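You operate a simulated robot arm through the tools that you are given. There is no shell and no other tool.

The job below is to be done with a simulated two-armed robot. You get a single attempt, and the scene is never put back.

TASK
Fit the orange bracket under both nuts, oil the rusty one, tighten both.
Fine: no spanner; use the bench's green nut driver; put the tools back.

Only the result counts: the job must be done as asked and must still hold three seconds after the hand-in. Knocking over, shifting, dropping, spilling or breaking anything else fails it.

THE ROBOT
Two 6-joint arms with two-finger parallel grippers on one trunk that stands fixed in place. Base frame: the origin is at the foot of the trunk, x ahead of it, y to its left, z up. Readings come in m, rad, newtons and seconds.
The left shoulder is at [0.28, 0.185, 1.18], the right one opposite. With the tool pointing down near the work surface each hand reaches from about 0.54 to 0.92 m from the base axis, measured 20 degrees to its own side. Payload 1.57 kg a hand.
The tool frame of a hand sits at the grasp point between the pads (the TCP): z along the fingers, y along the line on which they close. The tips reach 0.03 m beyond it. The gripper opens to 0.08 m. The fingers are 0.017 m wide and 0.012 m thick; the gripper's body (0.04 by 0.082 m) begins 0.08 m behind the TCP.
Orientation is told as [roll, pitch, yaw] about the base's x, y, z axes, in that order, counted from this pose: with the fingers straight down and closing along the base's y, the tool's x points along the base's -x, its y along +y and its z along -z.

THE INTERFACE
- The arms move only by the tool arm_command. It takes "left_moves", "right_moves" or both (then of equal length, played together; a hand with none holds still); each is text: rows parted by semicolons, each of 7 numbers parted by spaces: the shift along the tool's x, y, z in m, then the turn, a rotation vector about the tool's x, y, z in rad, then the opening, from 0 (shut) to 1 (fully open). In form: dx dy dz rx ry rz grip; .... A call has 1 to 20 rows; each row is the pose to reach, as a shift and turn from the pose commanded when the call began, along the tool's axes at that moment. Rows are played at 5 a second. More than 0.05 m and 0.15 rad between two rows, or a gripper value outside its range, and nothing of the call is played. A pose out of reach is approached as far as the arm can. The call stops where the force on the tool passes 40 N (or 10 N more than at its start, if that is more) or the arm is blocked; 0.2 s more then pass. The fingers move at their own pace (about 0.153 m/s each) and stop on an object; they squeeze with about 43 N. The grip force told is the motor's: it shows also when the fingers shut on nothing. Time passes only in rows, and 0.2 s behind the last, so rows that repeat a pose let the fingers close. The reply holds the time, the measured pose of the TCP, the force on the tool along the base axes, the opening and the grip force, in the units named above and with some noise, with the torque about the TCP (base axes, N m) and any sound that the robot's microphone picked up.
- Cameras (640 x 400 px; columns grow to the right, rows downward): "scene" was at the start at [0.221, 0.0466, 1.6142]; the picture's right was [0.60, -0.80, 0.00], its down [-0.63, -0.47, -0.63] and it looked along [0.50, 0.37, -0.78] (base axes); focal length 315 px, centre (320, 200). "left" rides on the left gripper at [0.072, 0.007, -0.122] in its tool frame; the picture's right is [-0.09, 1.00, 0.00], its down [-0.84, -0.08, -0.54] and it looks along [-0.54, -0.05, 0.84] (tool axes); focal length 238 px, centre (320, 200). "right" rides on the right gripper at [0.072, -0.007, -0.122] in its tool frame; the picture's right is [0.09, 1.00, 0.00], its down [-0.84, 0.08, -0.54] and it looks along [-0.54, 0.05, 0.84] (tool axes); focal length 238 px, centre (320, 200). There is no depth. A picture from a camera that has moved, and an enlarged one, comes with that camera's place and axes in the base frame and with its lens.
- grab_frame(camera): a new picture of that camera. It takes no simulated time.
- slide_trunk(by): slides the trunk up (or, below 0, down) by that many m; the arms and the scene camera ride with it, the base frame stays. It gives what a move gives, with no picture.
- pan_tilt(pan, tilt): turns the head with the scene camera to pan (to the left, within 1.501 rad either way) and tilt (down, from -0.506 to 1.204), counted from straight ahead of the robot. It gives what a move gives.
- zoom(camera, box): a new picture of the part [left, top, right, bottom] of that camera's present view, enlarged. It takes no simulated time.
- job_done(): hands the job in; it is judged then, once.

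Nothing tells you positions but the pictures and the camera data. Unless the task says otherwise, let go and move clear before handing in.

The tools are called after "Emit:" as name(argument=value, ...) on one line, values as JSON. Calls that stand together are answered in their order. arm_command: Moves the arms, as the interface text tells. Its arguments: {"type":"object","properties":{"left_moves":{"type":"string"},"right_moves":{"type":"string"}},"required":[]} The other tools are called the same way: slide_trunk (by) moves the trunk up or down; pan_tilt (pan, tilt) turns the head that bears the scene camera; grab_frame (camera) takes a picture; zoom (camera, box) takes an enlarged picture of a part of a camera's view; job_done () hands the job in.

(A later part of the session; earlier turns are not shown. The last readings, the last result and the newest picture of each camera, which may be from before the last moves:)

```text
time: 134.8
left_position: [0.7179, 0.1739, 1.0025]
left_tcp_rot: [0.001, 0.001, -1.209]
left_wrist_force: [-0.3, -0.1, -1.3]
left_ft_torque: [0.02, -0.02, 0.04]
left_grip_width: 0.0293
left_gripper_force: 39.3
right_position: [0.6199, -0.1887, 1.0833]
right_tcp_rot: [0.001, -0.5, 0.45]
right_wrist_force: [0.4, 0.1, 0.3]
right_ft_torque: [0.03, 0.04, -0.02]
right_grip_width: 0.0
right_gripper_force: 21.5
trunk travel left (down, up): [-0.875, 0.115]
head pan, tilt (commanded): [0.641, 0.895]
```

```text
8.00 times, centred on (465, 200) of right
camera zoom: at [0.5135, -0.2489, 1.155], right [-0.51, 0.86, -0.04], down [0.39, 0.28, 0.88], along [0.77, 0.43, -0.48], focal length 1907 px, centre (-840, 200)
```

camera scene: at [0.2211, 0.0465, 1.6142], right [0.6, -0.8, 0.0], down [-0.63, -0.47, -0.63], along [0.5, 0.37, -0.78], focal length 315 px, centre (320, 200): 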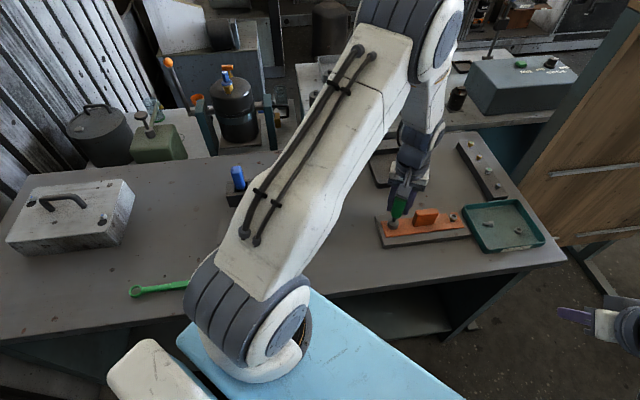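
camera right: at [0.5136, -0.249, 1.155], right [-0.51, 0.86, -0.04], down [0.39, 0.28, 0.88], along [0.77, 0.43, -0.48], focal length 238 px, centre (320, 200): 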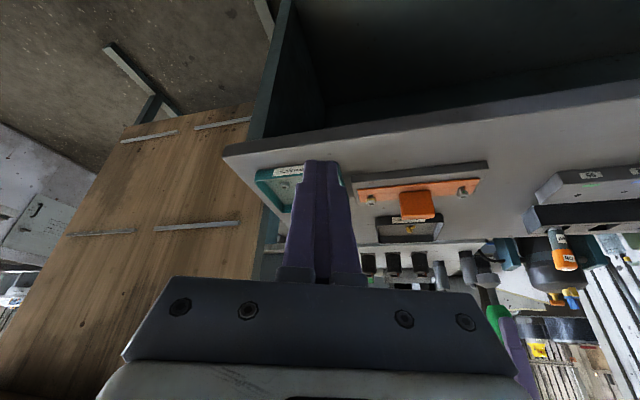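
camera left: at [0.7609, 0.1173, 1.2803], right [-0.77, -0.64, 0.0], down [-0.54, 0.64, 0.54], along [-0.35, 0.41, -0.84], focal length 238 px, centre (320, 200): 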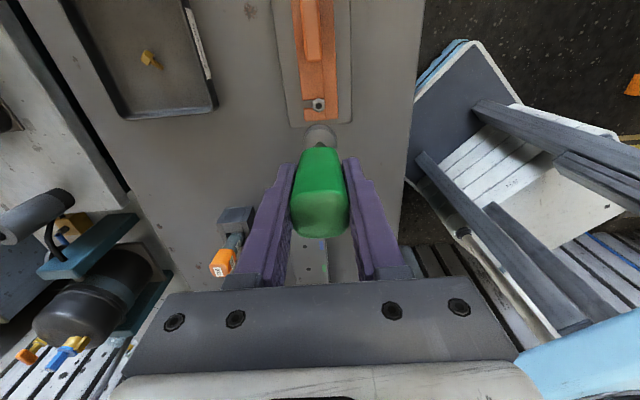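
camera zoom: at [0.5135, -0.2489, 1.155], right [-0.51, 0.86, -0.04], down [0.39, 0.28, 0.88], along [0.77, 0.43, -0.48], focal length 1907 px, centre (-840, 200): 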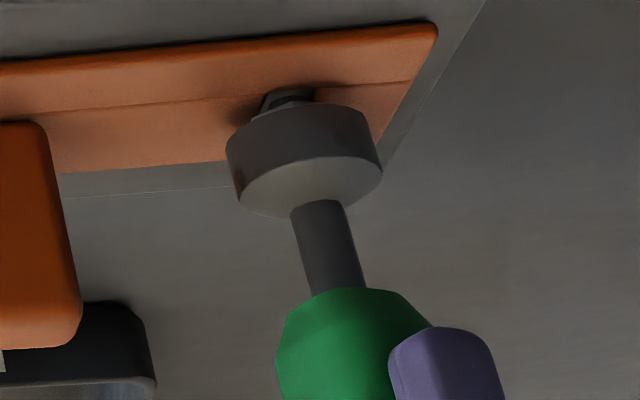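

The nut is nearly down on the bracket. I'll follow it down by 1 mm and keep turning.

Emit:
arm_command(left_moves="0 0 0.001 0 0 0.08 0; 0 0 0.001 0 0 0.16 0; 0 0 0.001 0 0 0.24 0; 0 0 0.001 0 0 0.32 0; 0 0 0.001 0 0 0.4 0; 0 0 0.001 0 0 0.48 0; 0 0 0.001 0 0 0.56 0; 0 0 0.001 0 0 0.56 0")

Emit:
zoom(camera="right", box=[445, 175, 485, 225])

```text
time: 136.6
left_position: [0.7181, 0.1741, 1.0033]
left_tcp_rot: [0.0, 0.0, -1.77]
left_wrist_force: [0.2, -0.5, -1.5]
left_ft_torque: [0.02, 0.02, 0.06]
left_grip_width: 0.0295
left_gripper_force: 39.2
right_position: [0.62, -0.1902, 1.0821]
right_tcp_rot: [0.002, -0.499, 0.451]
right_wrist_force: [0.3, -0.4, -0.5]
right_ft_torque: [0.0, -0.03, 0.01]
right_grip_width: 0.0
right_gripper_force: 21.5
trunk travel left (down, up): [-0.875, 0.115]
head pan, tilt (commanded): [0.641, 0.895]
```

```text
8.00 times, centred on (465, 200) of right
camera zoom: at [0.5135, -0.2488, 1.1551], right [-0.51, 0.86, -0.04], down [0.39, 0.28, 0.88], along [0.77, 0.43, -0.48], focal length 1907 px, centre (-840, 200)
```

zoom: 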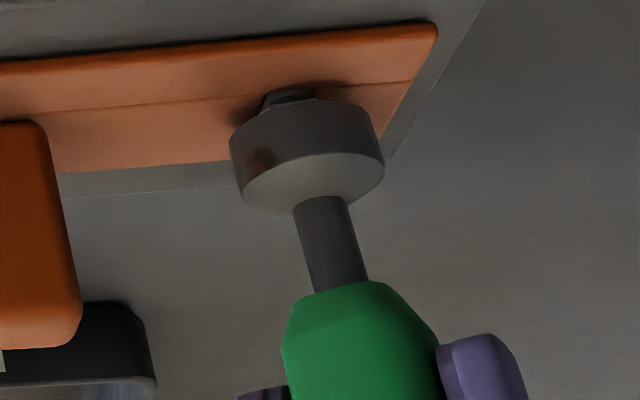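

Emit:
arm_command(left_moves="0 0 0.0005 0 0 0.07 0; 0 0 0.0005 0 0 0.14 0; 0 0 0.0005 0 0 0.21 0; 0 0 0.0005 0 0 0.28 0; 0 0 0.0005 0 0 0.35 0; 0 0 0.0005 0 0 0.42 0; 0 0 0.0005 0 0 0.49 0; 0 0 0.0005 0 0 0.56 0; 0 0 0.0005 0 0 0.56 0")

Emit:
zoom(camera="right", box=[445, 175, 485, 225])

```text
time: 138.6
left_position: [0.718, 0.1741, 1.0023]
left_tcp_rot: [-0.001, -0.001, -2.33]
left_wrist_force: [0.2, -1.0, -1.4]
left_ft_torque: [-0.01, 0.04, 0.05]
left_grip_width: 0.0292
left_gripper_force: 39.3
right_position: [0.6197, -0.1893, 1.0837]
right_tcp_rot: [0.001, -0.5, 0.45]
right_wrist_force: [-0.4, -0.5, 0.6]
right_ft_torque: [0.0, -0.01, -0.02]
right_grip_width: 0.0001
right_gripper_force: 21.9
trunk travel left (down, up): [-0.875, 0.115]
head pan, tilt (commanded): [0.641, 0.895]
```

```text
8.00 times, centred on (465, 200) of right
camera zoom: at [0.5135, -0.2489, 1.155], right [-0.51, 0.86, -0.04], down [0.39, 0.28, 0.88], along [0.77, 0.43, -0.48], focal length 1907 px, centre (-840, 200)
```

zoom: 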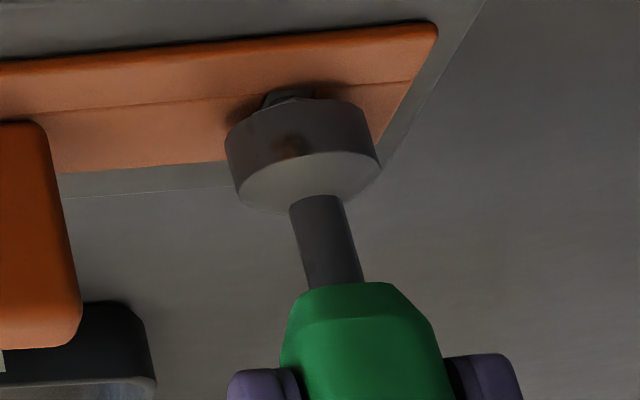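

No tightening torque yet. I'll raise the driver to see how far the nut has come down.

Emit:
arm_command(left_moves="0 0 -0.01 0 0 0 0; 0 0 -0.025 0 0 0 0; 0 0 -0.04 0 0 0 0; 0 0 -0.053 0 0 0 0; 0 0 -0.053 0 0 0 0")

Emit:
zoom(camera="right", box=[445, 175, 485, 225])

Emit:
zoom(camera="right", box=[450, 177, 480, 200])

Emit:
zoom(camera="scene", box=[383, 200, 411, 235])

```text
time: 139.8
left_position: [0.7175, 0.174, 1.0552]
left_tcp_rot: [-0.001, -0.002, -2.328]
left_wrist_force: [-0.9, -0.2, -1.8]
left_ft_torque: [-0.03, 0.01, 0.0]
left_grip_width: 0.0294
left_gripper_force: 39.0
right_position: [0.6193, -0.1902, 1.0816]
right_tcp_rot: [0.002, -0.498, 0.451]
right_wrist_force: [0.3, -0.1, -0.2]
right_ft_torque: [-0.01, -0.03, 0.0]
right_grip_width: 0.0002
right_gripper_force: 21.2
trunk travel left (down, up): [-0.875, 0.115]
head pan, tilt (commanded): [0.641, 0.895]
```

```text
8.00 times, centred on (465, 200) of right
camera zoom: at [0.5135, -0.2489, 1.1551], right [-0.51, 0.86, -0.04], down [0.39, 0.28, 0.88], along [0.77, 0.43, -0.48], focal length 1907 px, centre (-840, 200)
```

zoom: 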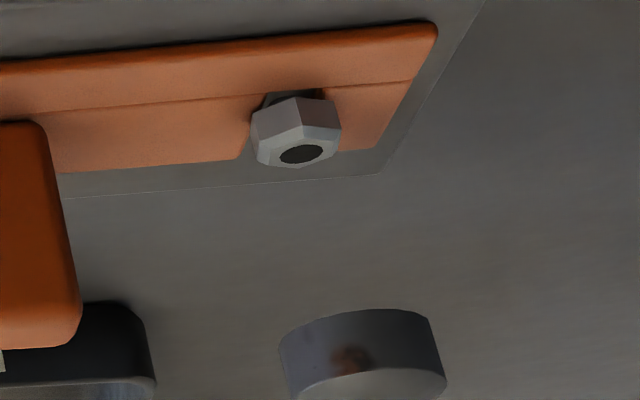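

```text
16.00 times, centred on (465, 188) of right
camera zoom: at [0.5135, -0.2489, 1.1551], right [-0.51, 0.86, -0.04], down [0.39, 0.28, 0.88], along [0.77, 0.43, -0.48], focal length 3814 px, centre (-2000, 384)
```

zoom: 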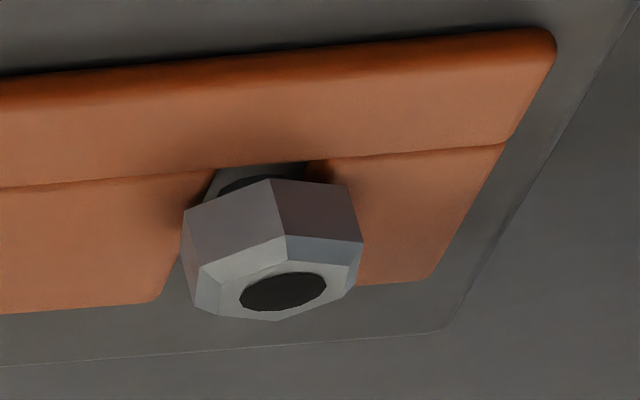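

```text
11.43 times, centred on (397, 218) of scene
camera zoom: at [0.221, 0.0465, 1.6142], right [0.6, -0.8, 0.0], down [-0.63, -0.47, -0.63], along [0.5, 0.37, -0.78], focal length 3598 px, centre (-560, 0)
```

zoom: 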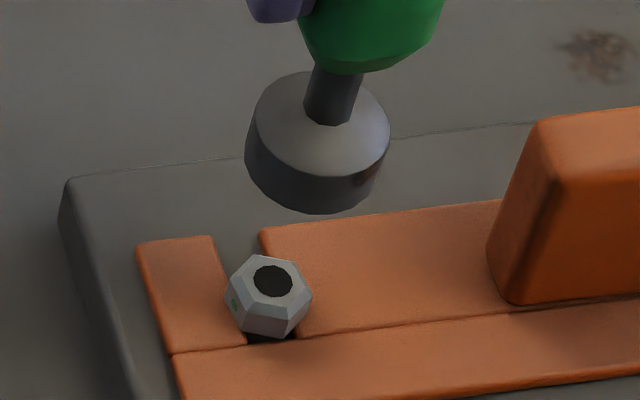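

The nut is now almost on the bracket. I'll rotate the hand back half a turn in the air and re-engage for the final tightening.

Emit:
arm_command(left_moves="0 0 0 0 0 -0.1428 0; 0 0 0 0 0 -0.2856 0; 0 0 0 0 0 -0.4284 0; 0 0 0 0 0 -0.5712 0; 0 0 0 0 0 -0.714 0; 0 0 0 0 0 -0.8568 0; 0 0 0 0 0 -0.9996 0; 0 0 0 0 0 -1.1424 0; 0 0 0 0 0 -1.2852 0; 0 0 0 0 0 -1.428 0; 0 0 0 0 0 -1.5708 0; 0 0 0 0 0 -1.5708 0")

Emit:
arm_command(left_moves="0 0 0 0 0 -0.1428 0; 0 0 0 0 0 -0.2856 0; 0 0 0 0 0 -0.4284 0; 0 0 0 0 0 -0.5712 0; 0 0 0 0 0 -0.714 0; 0 0 0 0 0 -0.8568 0; 0 0 0 0 0 -0.9996 0; 0 0 0 0 0 -1.1424 0; 0 0 0 0 0 -1.2852 0; 0 0 0 0 0 -1.428 0; 0 0 0 0 0 -1.5708 0; 0 0 0 0 0 -1.5708 0; 0 0 0 0 0 -1.5708 0")

Emit:
zoom(camera="left", box=[295, 90, 345, 150])

Emit:
zoom(camera="right", box=[450, 180, 490, 230])

```text
time: 142.4
left_position: [0.7184, 0.1735, 1.0558]
left_tcp_rot: [0.0, 0.0, -0.756]
left_wrist_force: [-0.6, 0.4, -1.7]
left_ft_torque: [-0.01, 0.01, 0.01]
left_grip_width: 0.0297
left_gripper_force: 38.8
right_position: [0.619, -0.1892, 1.0826]
right_tcp_rot: [0.002, -0.5, 0.45]
right_wrist_force: [0.1, 1.1, -0.4]
right_ft_torque: [0.02, -0.01, -0.01]
right_grip_width: 0.0002
right_gripper_force: 21.8
trunk travel left (down, up): [-0.875, 0.115]
head pan, tilt (commanded): [0.641, 0.895]
```

```text
time: 145.2
left_position: [0.7174, 0.1739, 1.0545]
left_tcp_rot: [0.0, 0.001, 0.813]
left_wrist_force: [-0.2, 0.2, -0.6]
left_ft_torque: [0.01, 0.0, -0.01]
left_grip_width: 0.0297
left_gripper_force: 38.9
right_position: [0.6202, -0.1891, 1.0827]
right_tcp_rot: [0.001, -0.5, 0.45]
right_wrist_force: [0.2, 0.5, 0.4]
right_ft_torque: [0.03, 0.02, -0.01]
right_grip_width: 0.0
right_gripper_force: 21.2
trunk travel left (down, up): [-0.875, 0.115]
head pan, tilt (commanded): [0.641, 0.895]
```

```text
6.67 times, centred on (320, 120) of left
camera zoom: at [0.6622, 0.126, 1.1784], right [-0.66, 0.75, 0.0], down [0.63, 0.56, 0.54], along [0.41, 0.36, -0.84], focal length 1589 px, centre (320, 733)
```

zoom: 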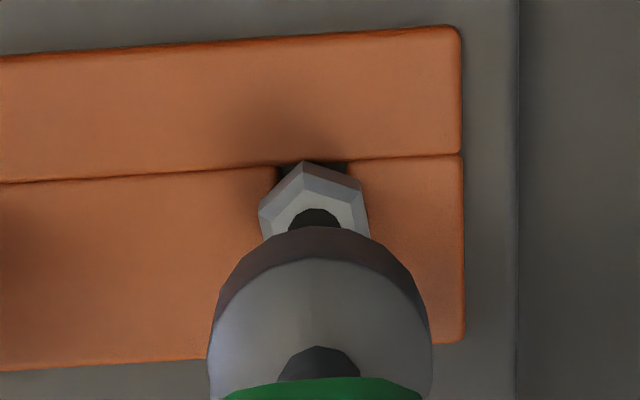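

```text
8.00 times, centred on (470, 205) of right
camera zoom: at [0.5135, -0.2489, 1.155], right [-0.51, 0.86, -0.04], down [0.39, 0.28, 0.88], along [0.77, 0.43, -0.48], focal length 1907 px, centre (-880, 160)
```

zoom: 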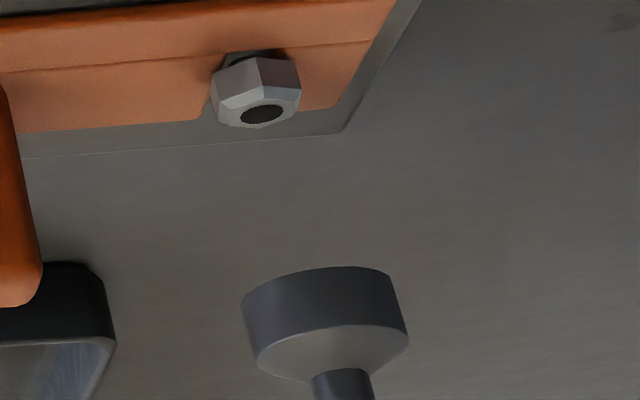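

The socket is within 1 mm of the nut. I'll correct that and re-engage.

Emit:
arm_command(left_moves="0 -0.001 0.015 0 0 0 0; 0 -0.001 0.03 0 0 0 0; 0 -0.001 0.036 0 0 0 0; 0 -0.001 0.04 0 0 0 0; 0 -0.001 0.044 0 0 0 0; 0 -0.001 0.048 0 0 0 0; 0 -0.001 0.052 0 0 0 0; 0 -0.001 0.052 0 0 0 0")

Emit:
arm_command(left_moves="0 0 0 0 0 0.08 0; 0 0 0 0 0 0.16 0; 0 0 0 0 0 0.24 0; 0 0 0 0 0 0.32 0; 0 0 0 0 0 0.4 0; 0 0 0 0 0 0.48 0; 0 0 0 0 0 0.56 0; 0 0 0 0 0 0.64 0; 0 0 0 0 0 0.64 0")

Emit:
zoom(camera="right", box=[445, 175, 485, 225])

```text
time: 147.0
left_position: [0.7174, 0.1728, 1.0039]
left_tcp_rot: [0.001, -0.001, 0.812]
left_wrist_force: [-0.1, 0.8, -2.3]
left_ft_torque: [0.02, 0.0, -0.03]
left_grip_width: 0.0293
left_gripper_force: 39.1
right_position: [0.62, -0.1894, 1.0831]
right_tcp_rot: [0.001, -0.499, 0.452]
right_wrist_force: [0.2, -0.4, -1.3]
right_ft_torque: [0.0, 0.01, 0.04]
right_grip_width: 0.0003
right_gripper_force: 21.4
trunk travel left (down, up): [-0.875, 0.115]
head pan, tilt (commanded): [0.641, 0.895]
```

```text
time: 149.0
left_position: [0.7185, 0.1731, 1.0039]
left_tcp_rot: [-0.001, 0.001, 0.172]
left_wrist_force: [0.0, 0.2, -1.5]
left_ft_torque: [-0.01, 0.0, -0.01]
left_grip_width: 0.0293
left_gripper_force: 39.1
right_position: [0.6189, -0.1895, 1.0826]
right_tcp_rot: [0.002, -0.499, 0.45]
right_wrist_force: [-0.4, 0.1, 0.3]
right_ft_torque: [-0.03, 0.0, -0.03]
right_grip_width: 0.0
right_gripper_force: 21.5
trunk travel left (down, up): [-0.875, 0.115]
head pan, tilt (commanded): [0.641, 0.895]
```

```text
8.00 times, centred on (465, 200) of right
camera zoom: at [0.5135, -0.2489, 1.1551], right [-0.51, 0.86, -0.04], down [0.39, 0.28, 0.88], along [0.77, 0.43, -0.48], focal length 1907 px, centre (-840, 200)
```

zoom: 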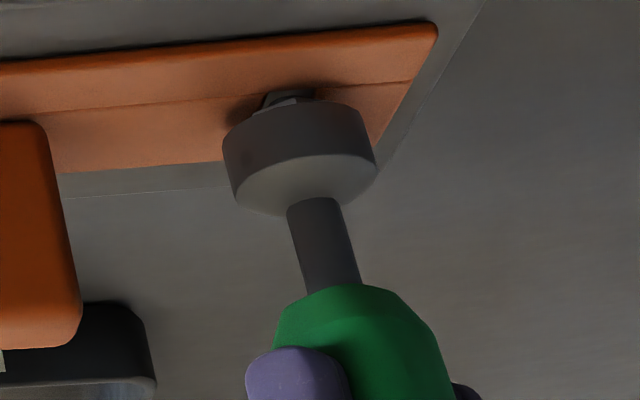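

The torque is near zero, so it may not be gripping the nut. I'll lower another 1.5 mm and turn again.

Emit:
arm_command(left_moves="0 0 0.0008 0 0 0 0; 0 0 0.0015 0 0 0 0; 0 0 0.0015 0 0 0 0")

Emit:
arm_command(left_moves="0 0 0 0 0 0.08 0; 0 0 0 0 0 0.16 0; 0 0 0 0 0 0.24 0; 0 0 0 0 0 0.32 0; 0 0 0 0 0 0.4 0; 0 0 0 0 0 0.4 0")

Emit:
zoom(camera="right", box=[450, 177, 480, 200])

```text
time: 149.8
left_position: [0.7183, 0.1725, 1.0016]
left_tcp_rot: [-0.002, 0.0, 0.173]
left_wrist_force: [0.9, -0.5, -1.2]
left_ft_torque: [-0.02, 0.03, 0.0]
left_grip_width: 0.0296
left_gripper_force: 38.6
right_position: [0.6207, -0.1905, 1.0836]
right_tcp_rot: [0.001, -0.501, 0.449]
right_wrist_force: [-0.2, 0.1, 0.4]
right_ft_torque: [0.0, 0.02, 0.02]
right_grip_width: 0.0002
right_gripper_force: 21.2
trunk travel left (down, up): [-0.875, 0.115]
head pan, tilt (commanded): [0.641, 0.895]
```

```text
time: 151.2
left_position: [0.7182, 0.172, 1.0017]
left_tcp_rot: [0.001, 0.0, -0.229]
left_wrist_force: [0.8, -0.2, -1.2]
left_ft_torque: [-0.03, -0.04, 0.03]
left_grip_width: 0.0294
left_gripper_force: 39.5
right_position: [0.621, -0.19, 1.083]
right_tcp_rot: [0.002, -0.498, 0.451]
right_wrist_force: [0.2, 0.2, -1.1]
right_ft_torque: [-0.02, 0.0, 0.0]
right_grip_width: 0.0003
right_gripper_force: 21.7
trunk travel left (down, up): [-0.875, 0.115]
head pan, tilt (commanded): [0.641, 0.895]
```

```text
16.00 times, centred on (465, 188) of right
camera zoom: at [0.5135, -0.2488, 1.155], right [-0.51, 0.86, -0.04], down [0.39, 0.28, 0.88], along [0.77, 0.43, -0.48], focal length 3814 px, centre (-2000, 384)
```

zoom: 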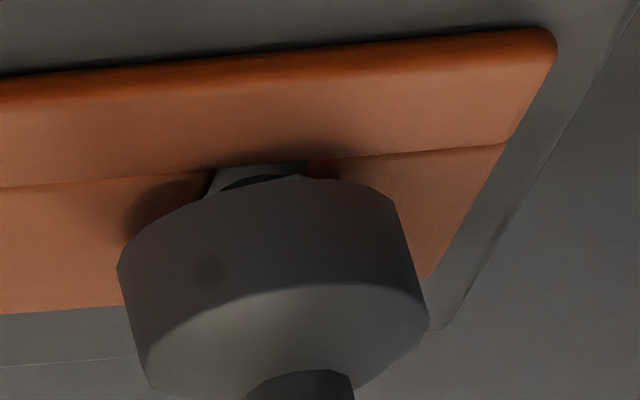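

I'll raise the driver to see whether the nut actually turned this time.

Emit:
arm_command(left_moves="0 0 -0.01 0 0 0 0; 0 0 -0.025 0 0 0 0; 0 0 -0.04 0 0 0 0; 0 0 -0.053 0 0 0 0; 0 0 -0.053 0 0 0 0")

Emit:
zoom(camera="right", box=[450, 177, 480, 200])

Emit:
zoom(camera="scene", box=[383, 200, 411, 235])

Emit:
zoom(camera="left", box=[295, 90, 345, 150])

```text
time: 152.4
left_position: [0.7175, 0.1719, 1.0553]
left_tcp_rot: [0.0, -0.001, -0.227]
left_wrist_force: [0.3, -0.7, -1.1]
left_ft_torque: [0.0, -0.01, 0.0]
left_grip_width: 0.0291
left_gripper_force: 38.9
right_position: [0.6201, -0.1898, 1.0822]
right_tcp_rot: [0.002, -0.501, 0.45]
right_wrist_force: [0.6, 0.5, 0.7]
right_ft_torque: [-0.02, 0.04, 0.01]
right_grip_width: 0.0
right_gripper_force: 21.5
trunk travel left (down, up): [-0.875, 0.115]
head pan, tilt (commanded): [0.641, 0.895]
```

```text
16.00 times, centred on (465, 188) of right
camera zoom: at [0.5135, -0.2489, 1.1551], right [-0.51, 0.86, -0.04], down [0.39, 0.28, 0.88], along [0.77, 0.43, -0.48], focal length 3814 px, centre (-2000, 384)
```

zoom: 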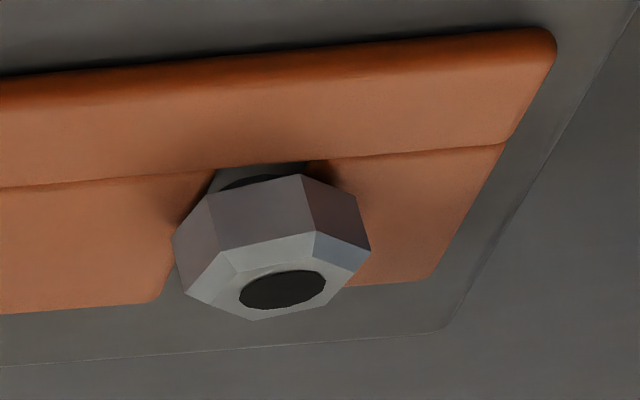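

```text
11.43 times, centred on (397, 218) of scene
camera zoom: at [0.221, 0.0465, 1.6142], right [0.6, -0.8, 0.0], down [-0.63, -0.47, -0.63], along [0.5, 0.37, -0.78], focal length 3598 px, centre (-560, 0)
```

zoom: 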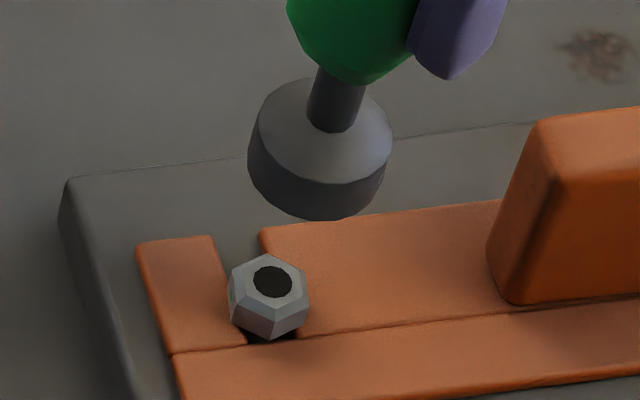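

```text
6.67 times, centred on (320, 120) of left
camera zoom: at [0.6478, 0.1946, 1.1778], right [0.31, 0.95, 0.0], down [0.8, -0.26, 0.54], along [0.51, -0.17, -0.84], focal length 1589 px, centre (320, 733)
```

zoom: 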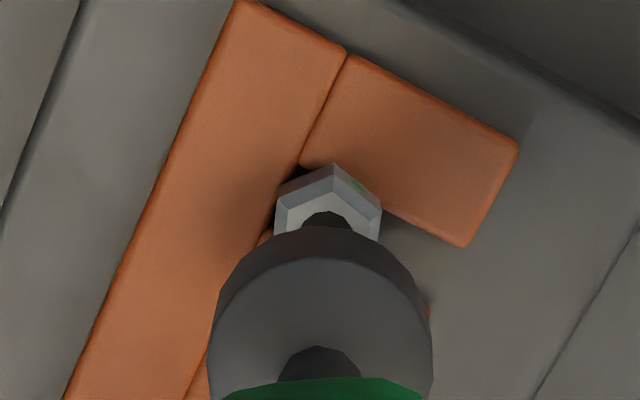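

The nut did turn during the last part, so the socket needs to sit a little lower to engage. I'll re-centre by 1.4 mm, go down slightly deeper and continue turning.

Emit:
arm_command(left_moves="0 0.0014 0.015 0 0 0 0; 0 0.0014 0.03 0 0 0 0; 0 0.0014 0.037 0 0 0 0; 0 0.0014 0.042 0 0 0 0; 0 0.0014 0.047 0 0 0 0; 0 0.0014 0.051 0 0 0 0; 0 0.0014 0.0535 0 0 0 0; 0 0.0014 0.0535 0 0 0 0")

Emit:
arm_command(left_moves="0 0 0 0 0 0.08 0; 0 0 0 0 0 0.16 0; 0 0 0 0 0 0.24 0; 0 0 0 0 0 0.32 0; 0 0 0 0 0 0.4 0; 0 0 0 0 0 0.48 0; 0 0 0 0 0 0.48 0")

```text
time: 154.2
left_position: [0.7197, 0.175, 1.0017]
left_tcp_rot: [0.0, 0.0, -0.226]
left_wrist_force: [-0.5, -0.7, -1.3]
left_ft_torque: [0.02, 0.03, -0.01]
left_grip_width: 0.0293
left_gripper_force: 38.7
right_position: [0.6207, -0.19, 1.0819]
right_tcp_rot: [0.002, -0.498, 0.451]
right_wrist_force: [-0.1, 0.5, 0.1]
right_ft_torque: [0.0, 0.02, 0.01]
right_grip_width: 0.0002
right_gripper_force: 21.1
trunk travel left (down, up): [-0.875, 0.115]
head pan, tilt (commanded): [0.641, 0.895]
```

```text
time: 155.8
left_position: [0.7184, 0.174, 1.0009]
left_tcp_rot: [0.002, 0.002, -0.708]
left_wrist_force: [-0.4, -0.4, -0.8]
left_ft_torque: [0.0, 0.01, 0.06]
left_grip_width: 0.0295
left_gripper_force: 38.5
right_position: [0.6201, -0.1899, 1.0828]
right_tcp_rot: [0.002, -0.499, 0.45]
right_wrist_force: [0.3, -0.7, 0.3]
right_ft_torque: [0.02, 0.02, 0.0]
right_grip_width: 0.0
right_gripper_force: 21.1
trunk travel left (down, up): [-0.875, 0.115]
head pan, tilt (commanded): [0.641, 0.895]
```

The torque reads 0.06 N·m again, so it's engaged. I'll keep turning.

Emit:
arm_command(left_moves="0 0 0.0003 0 0 0.08 0; 0 0 0.0003 0 0 0.16 0; 0 0 0.0003 0 0 0.24 0; 0 0 0.0006 0 0 0.32 0; 0 0 0.0006 0 0 0.4 0; 0 0 0.0006 0 0 0.48 0; 0 0 0.0006 0 0 0.56 0; 0 0 0.0006 0 0 0.56 0")

Emit:
arm_command(left_moves="0 0 0 0 0 0.08 0; 0 0 0 0 0 0.16 0; 0 0 0 0 0 0.24 0; 0 0 0 0 0 0.32 0; 0 0 0 0 0 0.4 0; 0 0 0 0 0 0.48 0; 0 0 0 0 0 0.56 0; 0 0 0 0 0 0.56 0")

```text
time: 157.6
left_position: [0.7187, 0.1747, 1.0002]
left_tcp_rot: [-0.001, -0.001, -1.268]
left_wrist_force: [0.1, 0.1, -1.2]
left_ft_torque: [-0.06, 0.02, 0.05]
left_grip_width: 0.0294
left_gripper_force: 39.2
right_position: [0.6197, -0.1893, 1.0833]
right_tcp_rot: [0.003, -0.5, 0.451]
right_wrist_force: [-0.6, -0.5, 0.1]
right_ft_torque: [0.0, 0.01, 0.0]
right_grip_width: 0.0001
right_gripper_force: 21.5
trunk travel left (down, up): [-0.875, 0.115]
head pan, tilt (commanded): [0.641, 0.895]
```

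```text
time: 159.4
left_position: [0.7182, 0.1746, 1.0005]
left_tcp_rot: [-0.002, 0.001, -1.827]
left_wrist_force: [0.2, -0.8, -0.9]
left_ft_torque: [0.01, 0.0, 0.17]
left_grip_width: 0.0294
left_gripper_force: 39.3
right_position: [0.6202, -0.1899, 1.0832]
right_tcp_rot: [0.002, -0.498, 0.449]
right_wrist_force: [-0.9, -0.2, 1.0]
right_ft_torque: [0.02, 0.01, 0.0]
right_grip_width: 0.0001
right_gripper_force: 21.4
trunk travel left (down, up): [-0.875, 0.115]
head pan, tilt (commanded): [0.641, 0.895]
```

The torque has risen to 0.17 N·m, so the nut is now bearing on the bracket. Before going further I'll check the labels on the marked block, in case they give a torque.

Emit:
zoom(camera="scene", box=[200, 190, 340, 260])

Emit:
zoom(camera="right", box=[530, 150, 640, 230])

Emit:
grab_frame(camera="scene")

Emit:
grab_frame(camera="left")

```text
4.57 times, centred on (270, 225) of scene
camera zoom: at [0.2211, 0.0465, 1.6142], right [0.6, -0.8, 0.0], down [-0.63, -0.47, -0.63], along [0.5, 0.37, -0.78], focal length 1439 px, centre (549, 86)
```

zoom: 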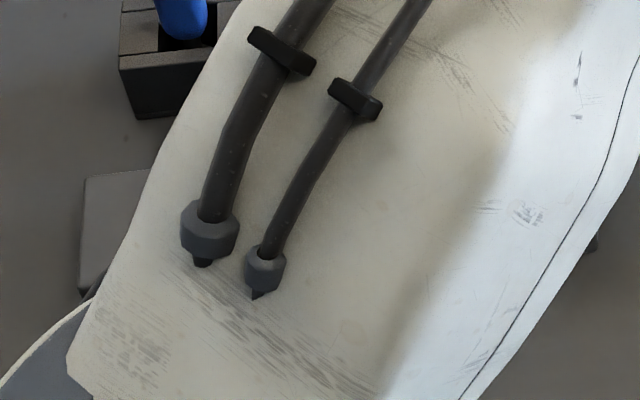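

```text
5.00 times, centred on (585, 190) of right
camera zoom: at [0.5135, -0.2488, 1.155], right [-0.51, 0.86, -0.04], down [0.39, 0.28, 0.88], along [0.77, 0.43, -0.48], focal length 1192 px, centre (-1005, 250)
```

zoom: 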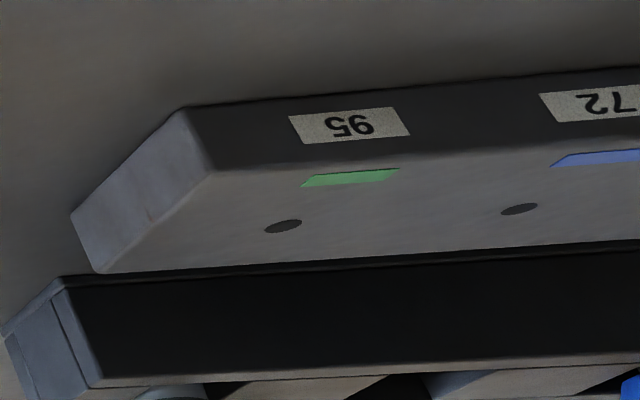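

```text
taken
camera scene: at [0.2211, 0.0465, 1.6142], right [0.6, -0.8, 0.0], down [-0.63, -0.47, -0.63], along [0.5, 0.37, -0.78], focal length 315 px, centre (320, 200)
```

scene: 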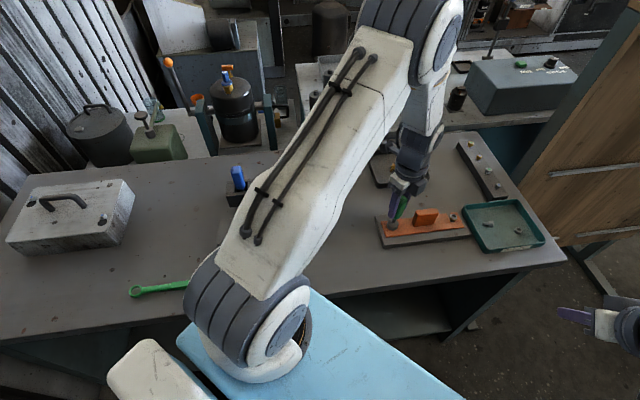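

```text
taken
camera left: at [0.7422, 0.2417, 1.1232], right [0.94, -0.34, 0.0], down [-0.29, -0.79, 0.54], along [-0.19, -0.51, -0.84], focal length 238 px, centre (320, 200)
```

left: 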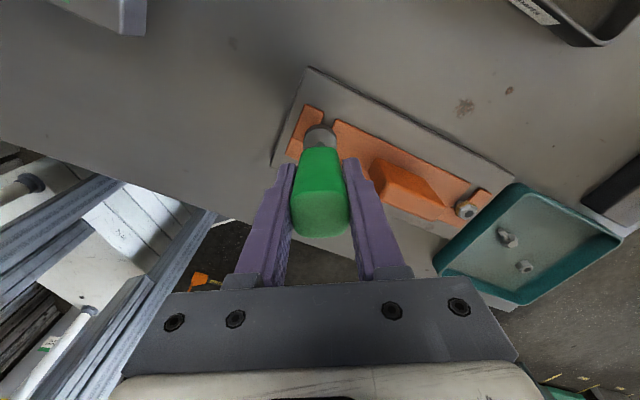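

The labels give no torque. I'll continue tightening in small steps, watching the torque and listening for any click.

Emit:
arm_command(left_moves="0 0 0 0 0 0.05 0; 0 0 0 0 0 0.1 0; 0 0 0 0 0 0.15 0; 0 0 0 0 0 0.15 0")

Emit:
arm_command(left_moves="0 0 0 0 0 0.05 0; 0 0 0 0 0 0.1 0; 0 0 0 0 0 0.15 0; 0 0 0 0 0 0.15 0")

```text
time: 160.4
left_position: [0.7189, 0.175, 1.0007]
left_tcp_rot: [0.0, 0.002, -1.978]
left_wrist_force: [0.2, 0.3, -0.9]
left_ft_torque: [-0.01, 0.02, 0.29]
left_grip_width: 0.0294
left_gripper_force: 38.5
right_position: [0.6192, -0.19, 1.083]
right_tcp_rot: [0.0, -0.5, 0.451]
right_wrist_force: [0.6, -0.3, -0.1]
right_ft_torque: [-0.02, -0.02, -0.02]
right_grip_width: 0.0
right_gripper_force: 20.9
trunk travel left (down, up): [-0.875, 0.115]
head pan, tilt (commanded): [0.641, 0.895]
```

```text
time: 161.4
left_position: [0.7184, 0.1744, 0.9997]
left_tcp_rot: [0.0, -0.001, -2.127]
left_wrist_force: [0.3, 0.1, -0.7]
left_ft_torque: [0.0, 0.01, 0.4]
left_grip_width: 0.0295
left_gripper_force: 38.7
right_position: [0.6203, -0.1902, 1.0831]
right_tcp_rot: [0.001, -0.499, 0.451]
right_wrist_force: [-0.1, -0.2, 0.3]
right_ft_torque: [-0.02, 0.03, 0.02]
right_grip_width: 0.0001
right_gripper_force: 21.7
trunk travel left (down, up): [-0.875, 0.115]
head pan, tilt (commanded): [0.641, 0.895]
```

The torque is climbing steadily (0.40 N·m). I'll continue in small increments.

Emit:
arm_command(left_moves="0 0 0 0 0 0.05 0; 0 0 0 0 0 0.1 0; 0 0 0 0 0 0.15 0; 0 0 0 0 0 0.15 0")

Emit:
arm_command(left_moves="0 0 0 0 0 0.05 0; 0 0 0 0 0 0.1 0; 0 0 0 0 0 0.1 0")

```text
time: 162.4
left_position: [0.7176, 0.1756, 1.0011]
left_tcp_rot: [-0.002, 0.001, -2.278]
left_wrist_force: [0.3, 0.9, -1.4]
left_ft_torque: [-0.01, 0.02, 0.46]
left_grip_width: 0.0295
left_gripper_force: 39.0
right_position: [0.6187, -0.1892, 1.0836]
right_tcp_rot: [0.001, -0.499, 0.451]
right_wrist_force: [0.8, 0.3, 0.7]
right_ft_torque: [-0.01, -0.02, 0.03]
right_grip_width: 0.0
right_gripper_force: 21.3
trunk travel left (down, up): [-0.875, 0.115]
head pan, tilt (commanded): [0.641, 0.895]
```

```text
time: 163.2
left_position: [0.7194, 0.1752, 1.0013]
left_tcp_rot: [0.0, -0.001, -2.378]
left_wrist_force: [-0.2, -0.6, -0.9]
left_ft_torque: [-0.03, 0.01, 0.44]
left_grip_width: 0.0292
left_gripper_force: 38.4
right_position: [0.6201, -0.1894, 1.0821]
right_tcp_rot: [0.004, -0.5, 0.45]
right_wrist_force: [0.0, -0.2, -0.2]
right_ft_torque: [-0.01, -0.01, 0.0]
right_grip_width: 0.0
right_gripper_force: 20.8
trunk travel left (down, up): [-0.875, 0.115]
head pan, tilt (commanded): [0.641, 0.895]
```

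The torque has levelled off at about 0.45 N·m. I'll check whether the handle is slipping in the fingers.

Emit:
zoom(camera="left", box=[260, 100, 380, 250])

Emit:
zoom(camera="right", box=[445, 175, 495, 235])

Emit:
zoom(camera="scene", box=[375, 180, 425, 235])

```text
2.67 times, centred on (320, 175) of left
camera zoom: at [0.774, 0.219, 1.1236], right [0.62, -0.78, 0.0], down [-0.66, -0.52, 0.54], along [-0.42, -0.34, -0.84], focal length 636 px, centre (320, 267)
```

zoom: 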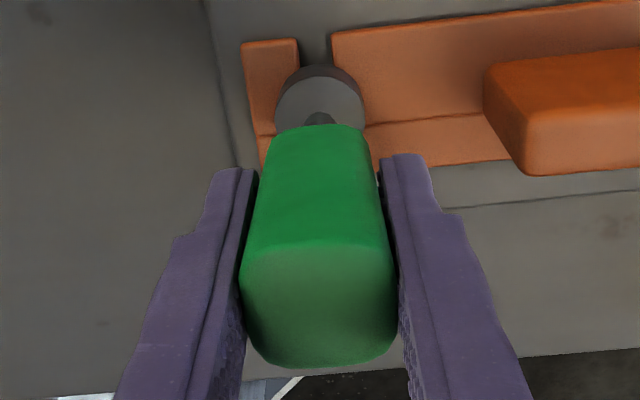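

```text
6.67 times, centred on (470, 205) of right
camera zoom: at [0.5135, -0.2489, 1.155], right [-0.51, 0.86, -0.04], down [0.39, 0.28, 0.88], along [0.77, 0.43, -0.48], focal length 1589 px, centre (-680, 167)
```

zoom: 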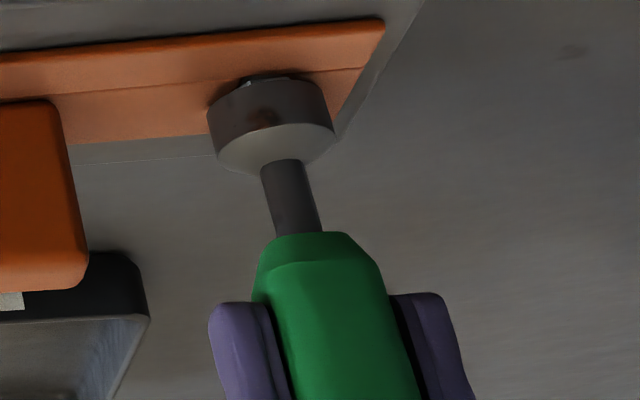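

```text
7.27 times, centred on (400, 208) of scene
camera zoom: at [0.2211, 0.0465, 1.6142], right [0.6, -0.8, 0.0], down [-0.63, -0.47, -0.63], along [0.5, 0.37, -0.78], focal length 2290 px, centre (-262, 146)
```

zoom: 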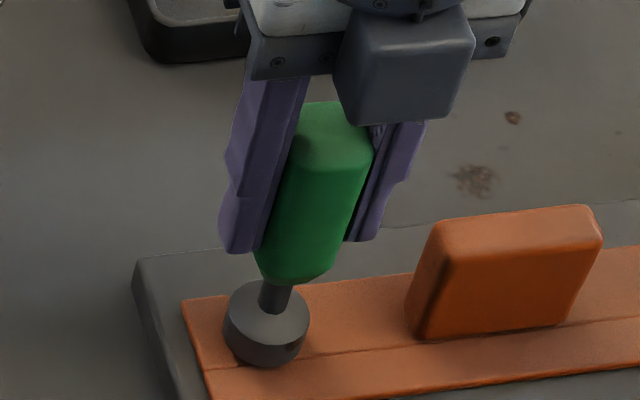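

Emit:
arm_command(left_moves="0 0 0 0 0 0.05 0; 0 0 0 0 0 0.1 0; 0 0 0 0 0 0.15 0; 0 0 0 0 0 0.15 0")

```text
time: 164.2
left_position: [0.7193, 0.1746, 0.9999]
left_tcp_rot: [0.001, 0.0, -2.528]
left_wrist_force: [-0.6, -0.9, -1.0]
left_ft_torque: [-0.02, 0.0, 0.47]
left_grip_width: 0.0294
left_gripper_force: 39.4
right_position: [0.6202, -0.1897, 1.0825]
right_tcp_rot: [0.001, -0.499, 0.451]
right_wrist_force: [-0.3, 0.4, 0.4]
right_ft_torque: [-0.01, 0.02, 0.01]
right_grip_width: 0.0
right_gripper_force: 21.2
trunk travel left (down, up): [-0.875, 0.115]
head pan, tilt (commanded): [0.641, 0.895]
```

Emit:
zoom(camera="left", box=[260, 100, 380, 250])

Emit:
arm_command(left_moves="0 0 -0.01 0 0 0 0; 0 0 -0.025 0 0 0 0; 0 0 -0.04 0 0 0 0; 0 0 -0.055 0 0 0 0; 0 0 -0.055 0 0 0 0")

Emit:
zoom(camera="left", box=[295, 90, 345, 150])

Emit:
zoom(camera="right", box=[450, 177, 480, 200])

Emit:
zoom(camera="scene", box=[383, 200, 411, 235])

```text
2.67 times, centred on (320, 175) of left
camera zoom: at [0.7801, 0.2096, 1.1232], right [0.5, -0.87, 0.0], down [-0.73, -0.42, 0.54], along [-0.47, -0.27, -0.84], focal length 636 px, centre (320, 267)
```

zoom: 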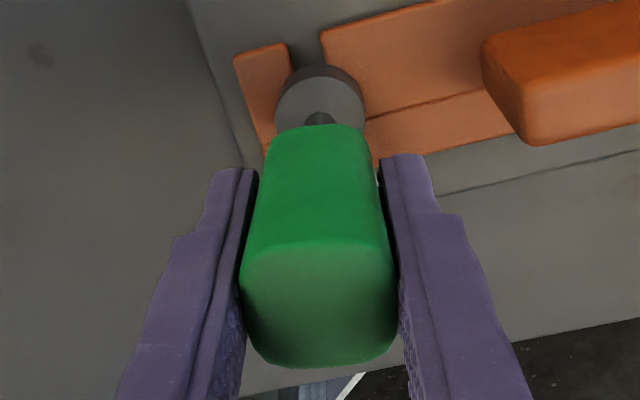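

```text
time: 165.4
left_position: [0.7191, 0.1739, 1.0563]
left_tcp_rot: [-0.001, -0.001, -2.527]
left_wrist_force: [-0.3, 0.0, -1.2]
left_ft_torque: [0.01, 0.0, 0.02]
left_grip_width: 0.0294
left_gripper_force: 39.1
right_position: [0.6205, -0.1888, 1.082]
right_tcp_rot: [0.002, -0.501, 0.449]
right_wrist_force: [-0.5, 1.0, 0.0]
right_ft_torque: [-0.01, -0.02, -0.02]
right_grip_width: 0.0001
right_gripper_force: 21.0
trunk travel left (down, up): [-0.875, 0.115]
head pan, tilt (commanded): [0.641, 0.895]
```

```text
6.67 times, centred on (320, 120) of left
camera zoom: at [0.78, 0.21, 1.1785], right [0.5, -0.87, 0.0], down [-0.73, -0.42, 0.54], along [-0.47, -0.27, -0.84], focal length 1589 px, centre (320, 733)
```

zoom: 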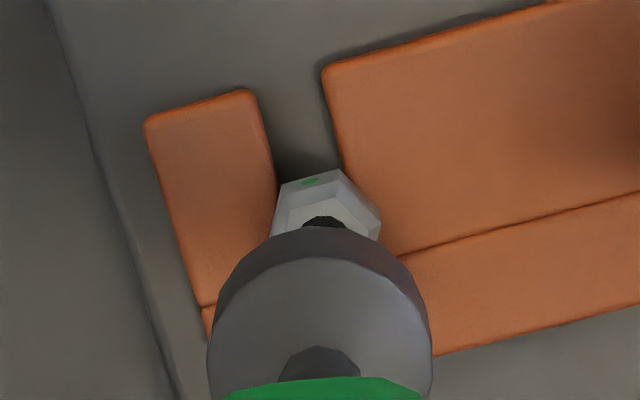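

```text
16.00 times, centred on (465, 188) of right
camera zoom: at [0.5135, -0.2489, 1.1551], right [-0.51, 0.86, -0.04], down [0.39, 0.28, 0.88], along [0.77, 0.43, -0.48], focal length 3814 px, centre (-2000, 384)
```

zoom: 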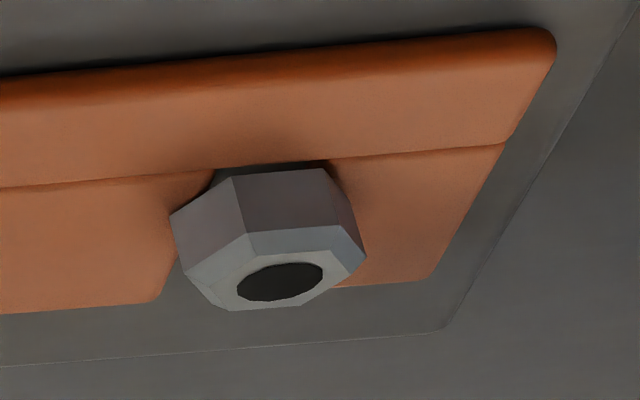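

```text
11.43 times, centred on (397, 218) of scene
camera zoom: at [0.221, 0.0465, 1.6142], right [0.6, -0.8, 0.0], down [-0.63, -0.47, -0.63], along [0.5, 0.37, -0.78], focal length 3598 px, centre (-560, 0)
```

zoom: 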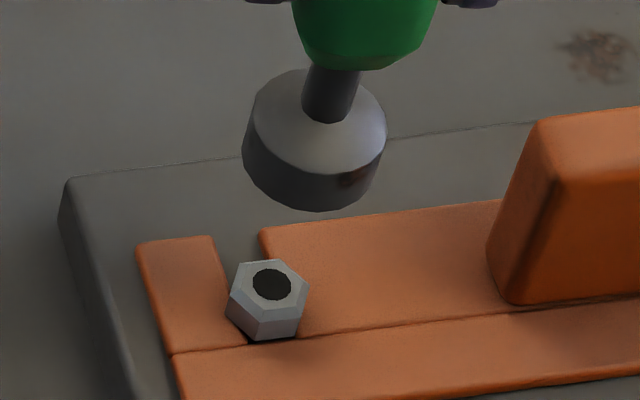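

The nut now sits firmly down on the bracket. It stopped turning while the driver kept slipping at a constant 0.46 N·m, so it's tight. Now for the rusty, oiled nut: I'll raise clear of the fin, rewind the wrist and move across.

Emit:
arm_command(left_moves="0 0 -0.02 0 0 0 0; 0 0 -0.04 0 0 0 0; 0 0 -0.06 0 0 -0.1357 0; 0 0 -0.06 0 0 -0.2715 0; 0 0 -0.06 0 0 -0.4072 0; 0 0 -0.06 0 0 -0.543 0; 0 0 -0.06 0 0 -0.6788 0; 0 0 -0.06 0 0 -0.8145 0; 0 0 -0.06 0 0 -0.9503 0; 0 0 -0.06 0 0 -1.086 0; 0 0 -0.06 0 0 -1.2218 0; 0 0 -0.06 0 0 -1.3575 0; 0 0 -0.06 0 0 -1.4933 0; 0 0 -0.06 0 0 -1.629 0; 0 0 -0.06 0 0 -1.629 0")

Emit:
arm_command(left_moves="-0.0142 0.0016 0 0 0 -0.1357 0; -0.0283 0.0032 0 0 0 -0.2715 0; -0.0425 0.0048 0 0 0 -0.4072 0; -0.0566 0.0064 0 0 0 -0.543 0; -0.0708 0.008 0 0 0 -0.6788 0; -0.085 0.0097 0 0 0 -0.8145 0; -0.0991 0.0113 0 0 0 -0.9503 0; -0.1133 0.0129 0 0 0 -1.086 0; -0.1274 0.0145 0 0 0 -1.2218 0; -0.1416 0.0161 0 0 0 -1.3575 0; -0.1557 0.0177 0 0 0 -1.4933 0; -0.1699 0.0193 0 0 0 -1.629 0; -0.1699 0.0193 0 0 0 -1.629 0")

Emit:
arm_command(left_moves="0 0 0 0 0 -0.1357 0; 0 0 0 0 0 -0.2715 0; 0 0 0 0 0 -0.4072 0; 0 0 0 0 0 -0.543 0; 0 0 0 0 0 -0.6788 0; 0 0 0 0 0 -0.8145 0; 0 0 0 0 0 -0.9503 0; 0 0 0 0 0 -1.086 0; 0 0 0 0 0 -1.2218 0; 0 0 0 0 0 -1.3575 0; 0 0 0 0 0 -1.4933 0; 0 0 0 0 0 -1.629 0; 0 0 0 0 0 -1.629 0")

Emit:
grab_frame(camera="left")

Emit:
grab_frame(camera="scene")

```text
time: 168.6
left_position: [0.7195, 0.1746, 1.1155]
left_tcp_rot: [-0.001, 0.002, -0.895]
left_wrist_force: [0.2, 0.4, -0.6]
left_ft_torque: [0.02, 0.0, 0.0]
left_grip_width: 0.0296
left_gripper_force: 39.2
right_position: [0.6189, -0.1899, 1.0821]
right_tcp_rot: [0.003, -0.499, 0.448]
right_wrist_force: [0.5, 0.2, 0.1]
right_ft_torque: [-0.01, -0.02, -0.01]
right_grip_width: 0.0
right_gripper_force: 21.6
trunk travel left (down, up): [-0.875, 0.115]
head pan, tilt (commanded): [0.641, 0.895]
```

```text
time: 171.4
left_position: [0.8397, 0.0543, 1.1168]
left_tcp_rot: [0.0, 0.0, 0.734]
left_wrist_force: [0.0, 0.4, -0.8]
left_ft_torque: [-0.01, 0.02, 0.0]
left_grip_width: 0.0295
left_gripper_force: 39.4
right_position: [0.62, -0.1894, 1.082]
right_tcp_rot: [0.003, -0.5, 0.45]
right_wrist_force: [-0.4, 0.2, 0.3]
right_ft_torque: [0.01, -0.02, -0.01]
right_grip_width: 0.0
right_gripper_force: 20.9
trunk travel left (down, up): [-0.875, 0.115]
head pan, tilt (commanded): [0.641, 0.895]
```

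```text
time: 174.2
left_position: [0.8397, 0.0536, 1.1155]
left_tcp_rot: [0.0, 0.001, 2.36]
left_wrist_force: [0.0, 0.1, -1.1]
left_ft_torque: [0.01, -0.05, -0.01]
left_grip_width: 0.0296
left_gripper_force: 39.2
right_position: [0.6189, -0.1893, 1.082]
right_tcp_rot: [0.002, -0.499, 0.451]
right_wrist_force: [0.3, 0.9, -0.3]
right_ft_torque: [-0.07, 0.02, -0.02]
right_grip_width: 0.0
right_gripper_force: 21.5
trunk travel left (down, up): [-0.875, 0.115]
head pan, tilt (commanded): [0.641, 0.895]
```

```text
taken
camera left: at [0.8846, -0.0025, 1.239], right [-0.77, -0.64, 0.0], down [-0.54, 0.64, 0.54], along [-0.35, 0.41, -0.84], focal length 238 px, centre (320, 200)
```

left: 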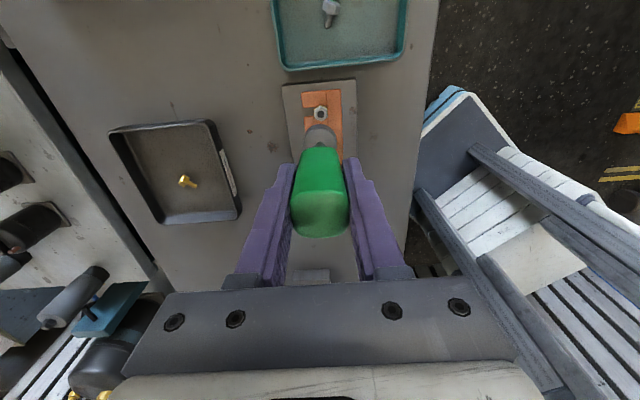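

```text
taken
camera scene: at [0.2211, 0.0465, 1.6142], right [0.6, -0.8, 0.0], down [-0.63, -0.47, -0.63], along [0.5, 0.37, -0.78], focal length 315 px, centre (320, 200)
```

scene: 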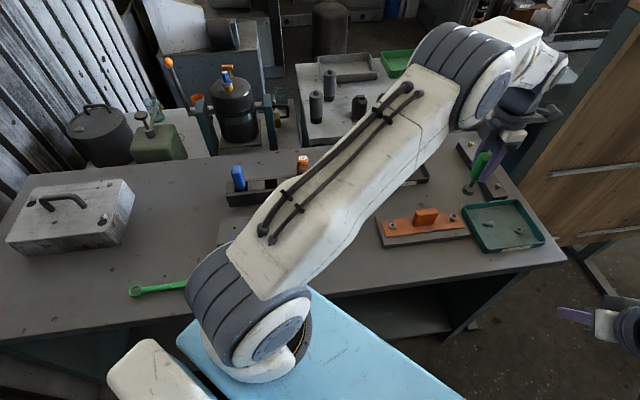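

Above the rusty nut now. I'll lower to about 4 cm above and check alignment.

Emit:
arm_command(left_moves="0 0 0.02 0 0 0 0; 0 0 0.04 0 0 0 0; 0 0 0.059 0 0 0 0; 0 0 0.059 0 0 0 0")

Emit:
zoom(camera="left", box=[295, 90, 345, 150])

Emit:
zoom(camera="right", box=[355, 185, 395, 235])

Emit:
zoom(camera="scene", box=[445, 185, 475, 225])

Emit:
zoom(camera="scene", box=[375, 195, 415, 240])

```text
time: 175.2
left_position: [0.8388, 0.0564, 1.0557]
left_tcp_rot: [0.002, 0.0, 2.36]
left_wrist_force: [-0.9, -0.3, -0.4]
left_ft_torque: [-0.01, 0.01, 0.03]
left_grip_width: 0.0295
left_gripper_force: 39.7
right_position: [0.6194, -0.1894, 1.0821]
right_tcp_rot: [0.002, -0.5, 0.451]
right_wrist_force: [-0.3, -0.3, -0.4]
right_ft_torque: [0.04, 0.01, 0.02]
right_grip_width: 0.0
right_gripper_force: 21.2
trunk travel left (down, up): [-0.875, 0.115]
head pan, tilt (commanded): [0.641, 0.895]
```

```text
6.67 times, centred on (320, 120) of left
camera zoom: at [0.8846, -0.0008, 1.1794], right [-0.77, -0.64, 0.0], down [-0.54, 0.64, 0.54], along [-0.35, 0.42, -0.84], focal length 1589 px, centre (320, 733)
```

zoom: 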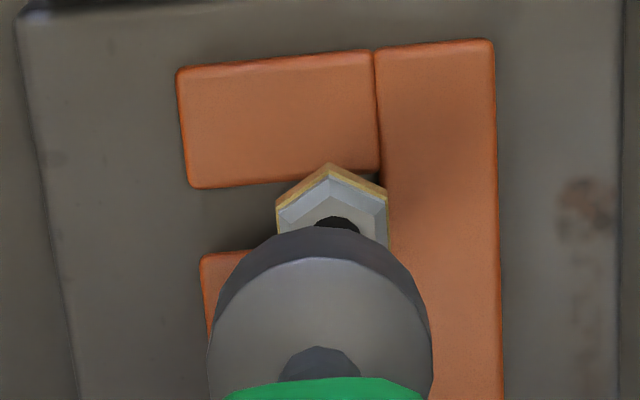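

```text
8.00 times, centred on (375, 210) of right
camera zoom: at [0.5136, -0.2489, 1.155], right [-0.51, 0.86, -0.04], down [0.39, 0.28, 0.88], along [0.77, 0.43, -0.48], focal length 1907 px, centre (-120, 120)
```

zoom: 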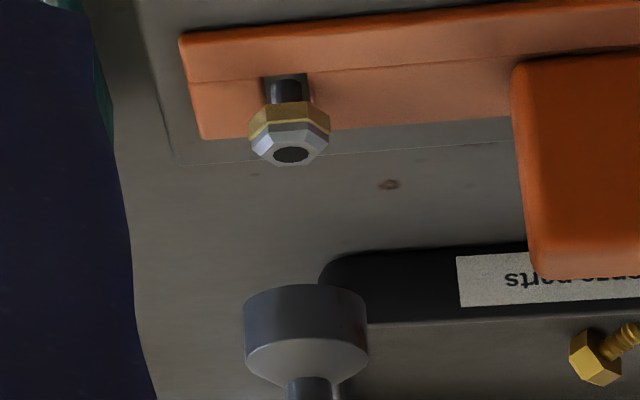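

```text
10.00 times, centred on (460, 205) of scene
camera zoom: at [0.2212, 0.0465, 1.6142], right [0.6, -0.8, 0.0], down [-0.63, -0.47, -0.63], along [0.5, 0.37, -0.78], focal length 3148 px, centre (-1080, 150)
```

zoom: 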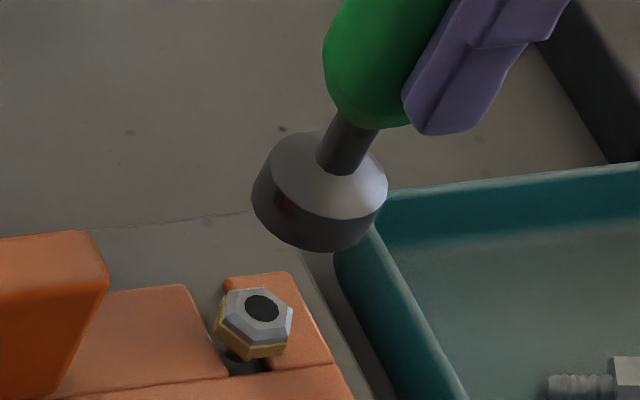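

```text
8.89 times, centred on (395, 218) of scene
camera zoom: at [0.2212, 0.0465, 1.6142], right [0.6, -0.8, 0.0], down [-0.63, -0.47, -0.63], along [0.5, 0.37, -0.78], focal length 2798 px, centre (-347, 44)
```

zoom: 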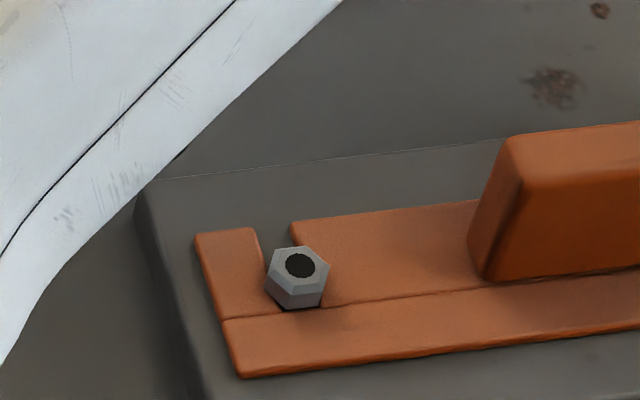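

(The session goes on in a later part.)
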